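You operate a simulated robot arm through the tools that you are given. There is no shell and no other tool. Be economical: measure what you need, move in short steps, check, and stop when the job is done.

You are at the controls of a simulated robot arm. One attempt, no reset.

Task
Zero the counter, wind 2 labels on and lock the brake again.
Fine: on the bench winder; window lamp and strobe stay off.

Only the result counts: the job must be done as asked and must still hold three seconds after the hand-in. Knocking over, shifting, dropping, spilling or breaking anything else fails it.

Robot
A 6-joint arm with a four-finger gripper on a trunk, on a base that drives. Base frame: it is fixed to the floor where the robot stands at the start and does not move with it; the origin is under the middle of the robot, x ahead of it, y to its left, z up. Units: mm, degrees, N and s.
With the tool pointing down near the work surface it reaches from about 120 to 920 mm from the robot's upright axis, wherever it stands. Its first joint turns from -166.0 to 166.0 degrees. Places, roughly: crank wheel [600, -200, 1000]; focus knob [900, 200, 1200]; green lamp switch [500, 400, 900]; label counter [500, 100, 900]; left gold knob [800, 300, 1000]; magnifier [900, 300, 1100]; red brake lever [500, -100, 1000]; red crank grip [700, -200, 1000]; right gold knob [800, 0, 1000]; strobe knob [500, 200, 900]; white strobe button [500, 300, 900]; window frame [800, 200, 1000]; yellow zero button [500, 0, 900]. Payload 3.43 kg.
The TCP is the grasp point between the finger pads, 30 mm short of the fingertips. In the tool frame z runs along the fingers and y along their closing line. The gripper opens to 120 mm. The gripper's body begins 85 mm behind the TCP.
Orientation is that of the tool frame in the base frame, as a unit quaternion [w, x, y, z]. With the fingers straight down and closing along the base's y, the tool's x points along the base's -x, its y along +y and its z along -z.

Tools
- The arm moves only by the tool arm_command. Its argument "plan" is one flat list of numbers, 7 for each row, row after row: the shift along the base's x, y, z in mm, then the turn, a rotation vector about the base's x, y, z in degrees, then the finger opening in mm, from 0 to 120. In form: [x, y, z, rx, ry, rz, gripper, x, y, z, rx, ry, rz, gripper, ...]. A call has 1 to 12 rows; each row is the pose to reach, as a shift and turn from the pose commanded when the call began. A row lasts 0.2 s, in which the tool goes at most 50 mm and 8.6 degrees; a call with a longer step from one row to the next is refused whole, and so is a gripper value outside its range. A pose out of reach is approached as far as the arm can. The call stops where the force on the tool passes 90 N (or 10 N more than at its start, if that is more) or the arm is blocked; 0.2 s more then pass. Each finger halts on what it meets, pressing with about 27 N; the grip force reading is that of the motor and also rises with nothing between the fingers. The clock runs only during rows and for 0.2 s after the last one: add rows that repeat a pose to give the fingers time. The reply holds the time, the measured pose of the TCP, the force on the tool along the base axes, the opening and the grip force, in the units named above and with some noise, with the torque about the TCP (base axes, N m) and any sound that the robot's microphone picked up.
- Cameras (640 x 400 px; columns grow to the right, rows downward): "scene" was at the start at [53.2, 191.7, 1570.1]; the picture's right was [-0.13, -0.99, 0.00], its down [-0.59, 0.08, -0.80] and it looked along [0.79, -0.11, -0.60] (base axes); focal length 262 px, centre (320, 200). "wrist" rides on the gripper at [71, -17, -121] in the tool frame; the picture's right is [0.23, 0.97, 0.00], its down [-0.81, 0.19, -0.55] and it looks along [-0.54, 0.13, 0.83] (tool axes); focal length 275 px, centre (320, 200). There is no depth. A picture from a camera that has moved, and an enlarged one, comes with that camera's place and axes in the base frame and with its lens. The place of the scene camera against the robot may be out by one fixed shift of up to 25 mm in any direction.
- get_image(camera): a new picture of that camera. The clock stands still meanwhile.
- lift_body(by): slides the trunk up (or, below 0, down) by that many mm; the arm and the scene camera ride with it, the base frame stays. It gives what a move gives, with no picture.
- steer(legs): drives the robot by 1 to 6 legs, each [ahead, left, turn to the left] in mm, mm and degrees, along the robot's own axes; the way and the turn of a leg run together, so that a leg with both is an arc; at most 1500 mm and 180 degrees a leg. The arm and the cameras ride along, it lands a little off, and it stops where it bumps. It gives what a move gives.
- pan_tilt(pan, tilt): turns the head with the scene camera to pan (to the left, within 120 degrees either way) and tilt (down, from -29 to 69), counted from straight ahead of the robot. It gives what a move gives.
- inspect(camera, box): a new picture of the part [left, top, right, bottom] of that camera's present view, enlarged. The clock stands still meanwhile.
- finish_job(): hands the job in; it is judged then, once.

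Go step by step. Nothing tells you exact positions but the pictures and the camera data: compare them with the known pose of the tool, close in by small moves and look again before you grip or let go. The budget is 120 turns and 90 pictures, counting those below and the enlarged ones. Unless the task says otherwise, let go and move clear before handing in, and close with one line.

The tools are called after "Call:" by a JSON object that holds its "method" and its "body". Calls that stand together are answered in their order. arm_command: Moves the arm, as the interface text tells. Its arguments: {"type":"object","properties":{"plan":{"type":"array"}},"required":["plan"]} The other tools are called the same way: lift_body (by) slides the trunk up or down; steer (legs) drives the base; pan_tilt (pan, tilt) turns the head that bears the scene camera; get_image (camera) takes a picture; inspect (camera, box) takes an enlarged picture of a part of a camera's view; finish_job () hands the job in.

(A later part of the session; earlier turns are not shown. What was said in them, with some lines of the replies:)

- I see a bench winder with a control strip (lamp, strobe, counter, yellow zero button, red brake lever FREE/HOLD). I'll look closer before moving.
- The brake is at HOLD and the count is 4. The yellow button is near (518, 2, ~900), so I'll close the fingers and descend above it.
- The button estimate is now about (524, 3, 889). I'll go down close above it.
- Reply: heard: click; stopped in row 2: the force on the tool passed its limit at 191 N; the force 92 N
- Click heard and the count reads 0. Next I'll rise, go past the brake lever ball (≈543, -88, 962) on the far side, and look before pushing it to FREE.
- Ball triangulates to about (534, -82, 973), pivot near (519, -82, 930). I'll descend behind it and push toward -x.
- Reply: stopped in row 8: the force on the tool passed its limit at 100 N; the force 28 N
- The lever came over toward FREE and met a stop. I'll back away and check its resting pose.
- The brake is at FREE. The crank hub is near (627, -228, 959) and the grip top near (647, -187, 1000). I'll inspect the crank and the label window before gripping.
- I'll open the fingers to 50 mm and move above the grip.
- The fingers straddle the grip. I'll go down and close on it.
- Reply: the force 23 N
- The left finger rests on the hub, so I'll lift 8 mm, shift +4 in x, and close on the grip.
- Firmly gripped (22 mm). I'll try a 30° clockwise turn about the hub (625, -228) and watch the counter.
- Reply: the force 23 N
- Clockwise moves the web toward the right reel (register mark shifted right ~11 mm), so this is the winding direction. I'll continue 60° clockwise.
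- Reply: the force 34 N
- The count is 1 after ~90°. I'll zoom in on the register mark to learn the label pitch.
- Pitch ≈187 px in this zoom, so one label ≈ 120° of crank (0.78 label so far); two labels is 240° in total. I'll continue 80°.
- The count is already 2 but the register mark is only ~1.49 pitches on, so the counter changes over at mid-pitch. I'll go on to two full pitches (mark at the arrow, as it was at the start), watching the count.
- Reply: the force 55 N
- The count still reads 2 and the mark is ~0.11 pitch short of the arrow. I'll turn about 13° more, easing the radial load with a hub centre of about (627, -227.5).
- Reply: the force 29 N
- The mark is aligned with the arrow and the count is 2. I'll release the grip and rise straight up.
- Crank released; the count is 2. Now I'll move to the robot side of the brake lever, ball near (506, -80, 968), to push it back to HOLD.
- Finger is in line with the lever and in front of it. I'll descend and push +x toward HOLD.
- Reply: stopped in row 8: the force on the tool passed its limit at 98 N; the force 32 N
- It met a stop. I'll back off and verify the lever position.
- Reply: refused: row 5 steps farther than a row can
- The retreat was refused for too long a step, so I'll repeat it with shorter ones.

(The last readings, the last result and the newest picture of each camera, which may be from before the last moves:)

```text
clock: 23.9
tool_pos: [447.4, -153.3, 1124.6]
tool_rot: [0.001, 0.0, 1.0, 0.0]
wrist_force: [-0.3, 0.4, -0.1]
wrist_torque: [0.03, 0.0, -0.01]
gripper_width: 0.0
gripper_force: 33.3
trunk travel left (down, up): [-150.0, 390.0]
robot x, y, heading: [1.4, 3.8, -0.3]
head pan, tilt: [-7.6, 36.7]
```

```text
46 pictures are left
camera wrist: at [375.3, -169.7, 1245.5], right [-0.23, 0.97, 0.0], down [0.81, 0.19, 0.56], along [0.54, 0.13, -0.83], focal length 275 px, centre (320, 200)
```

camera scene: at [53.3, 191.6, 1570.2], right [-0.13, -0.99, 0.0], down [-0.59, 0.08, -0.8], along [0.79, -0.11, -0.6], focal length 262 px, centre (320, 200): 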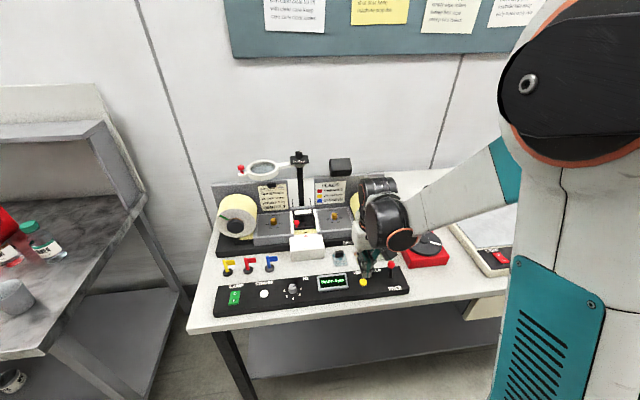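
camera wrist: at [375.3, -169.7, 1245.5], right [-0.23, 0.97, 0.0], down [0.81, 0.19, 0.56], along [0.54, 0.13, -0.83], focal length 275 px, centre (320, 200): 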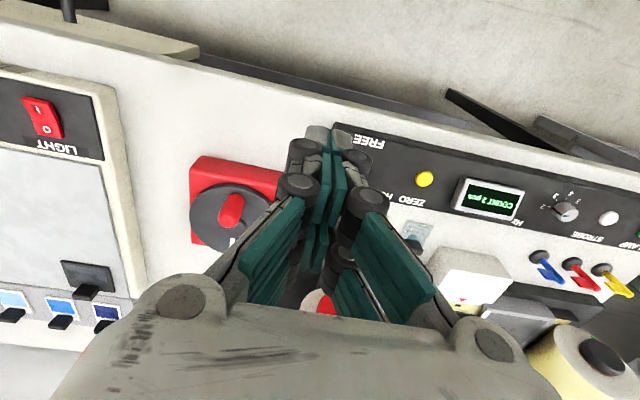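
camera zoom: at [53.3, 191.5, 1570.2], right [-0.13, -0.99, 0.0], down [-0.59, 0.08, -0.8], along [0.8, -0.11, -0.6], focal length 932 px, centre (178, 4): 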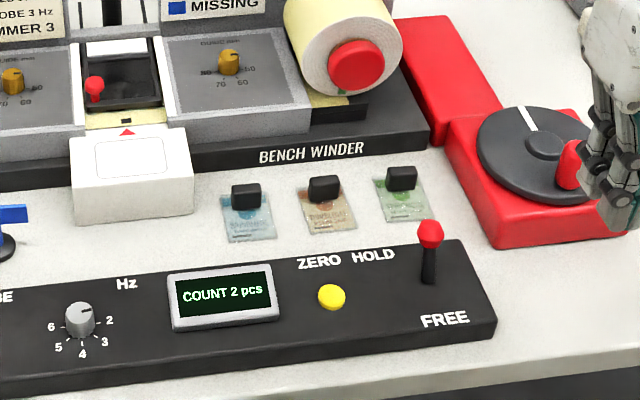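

The lever stands as it did at HOLD at the start, the count reads 2, and the mark is aligned. Lamp and strobe were never touched, and the arm is clear, so I'm handing in.

Call:
{"method": "finish_job", "body": {}}

```text
The job is handed in.
```

I zeroed the counter, wound on 2 labels (the counter reads 2, with the register mark at the arrow) and pushed the brake lever back to HOLD. I didn't touch the lamp or strobe controls, and the job is handed in.
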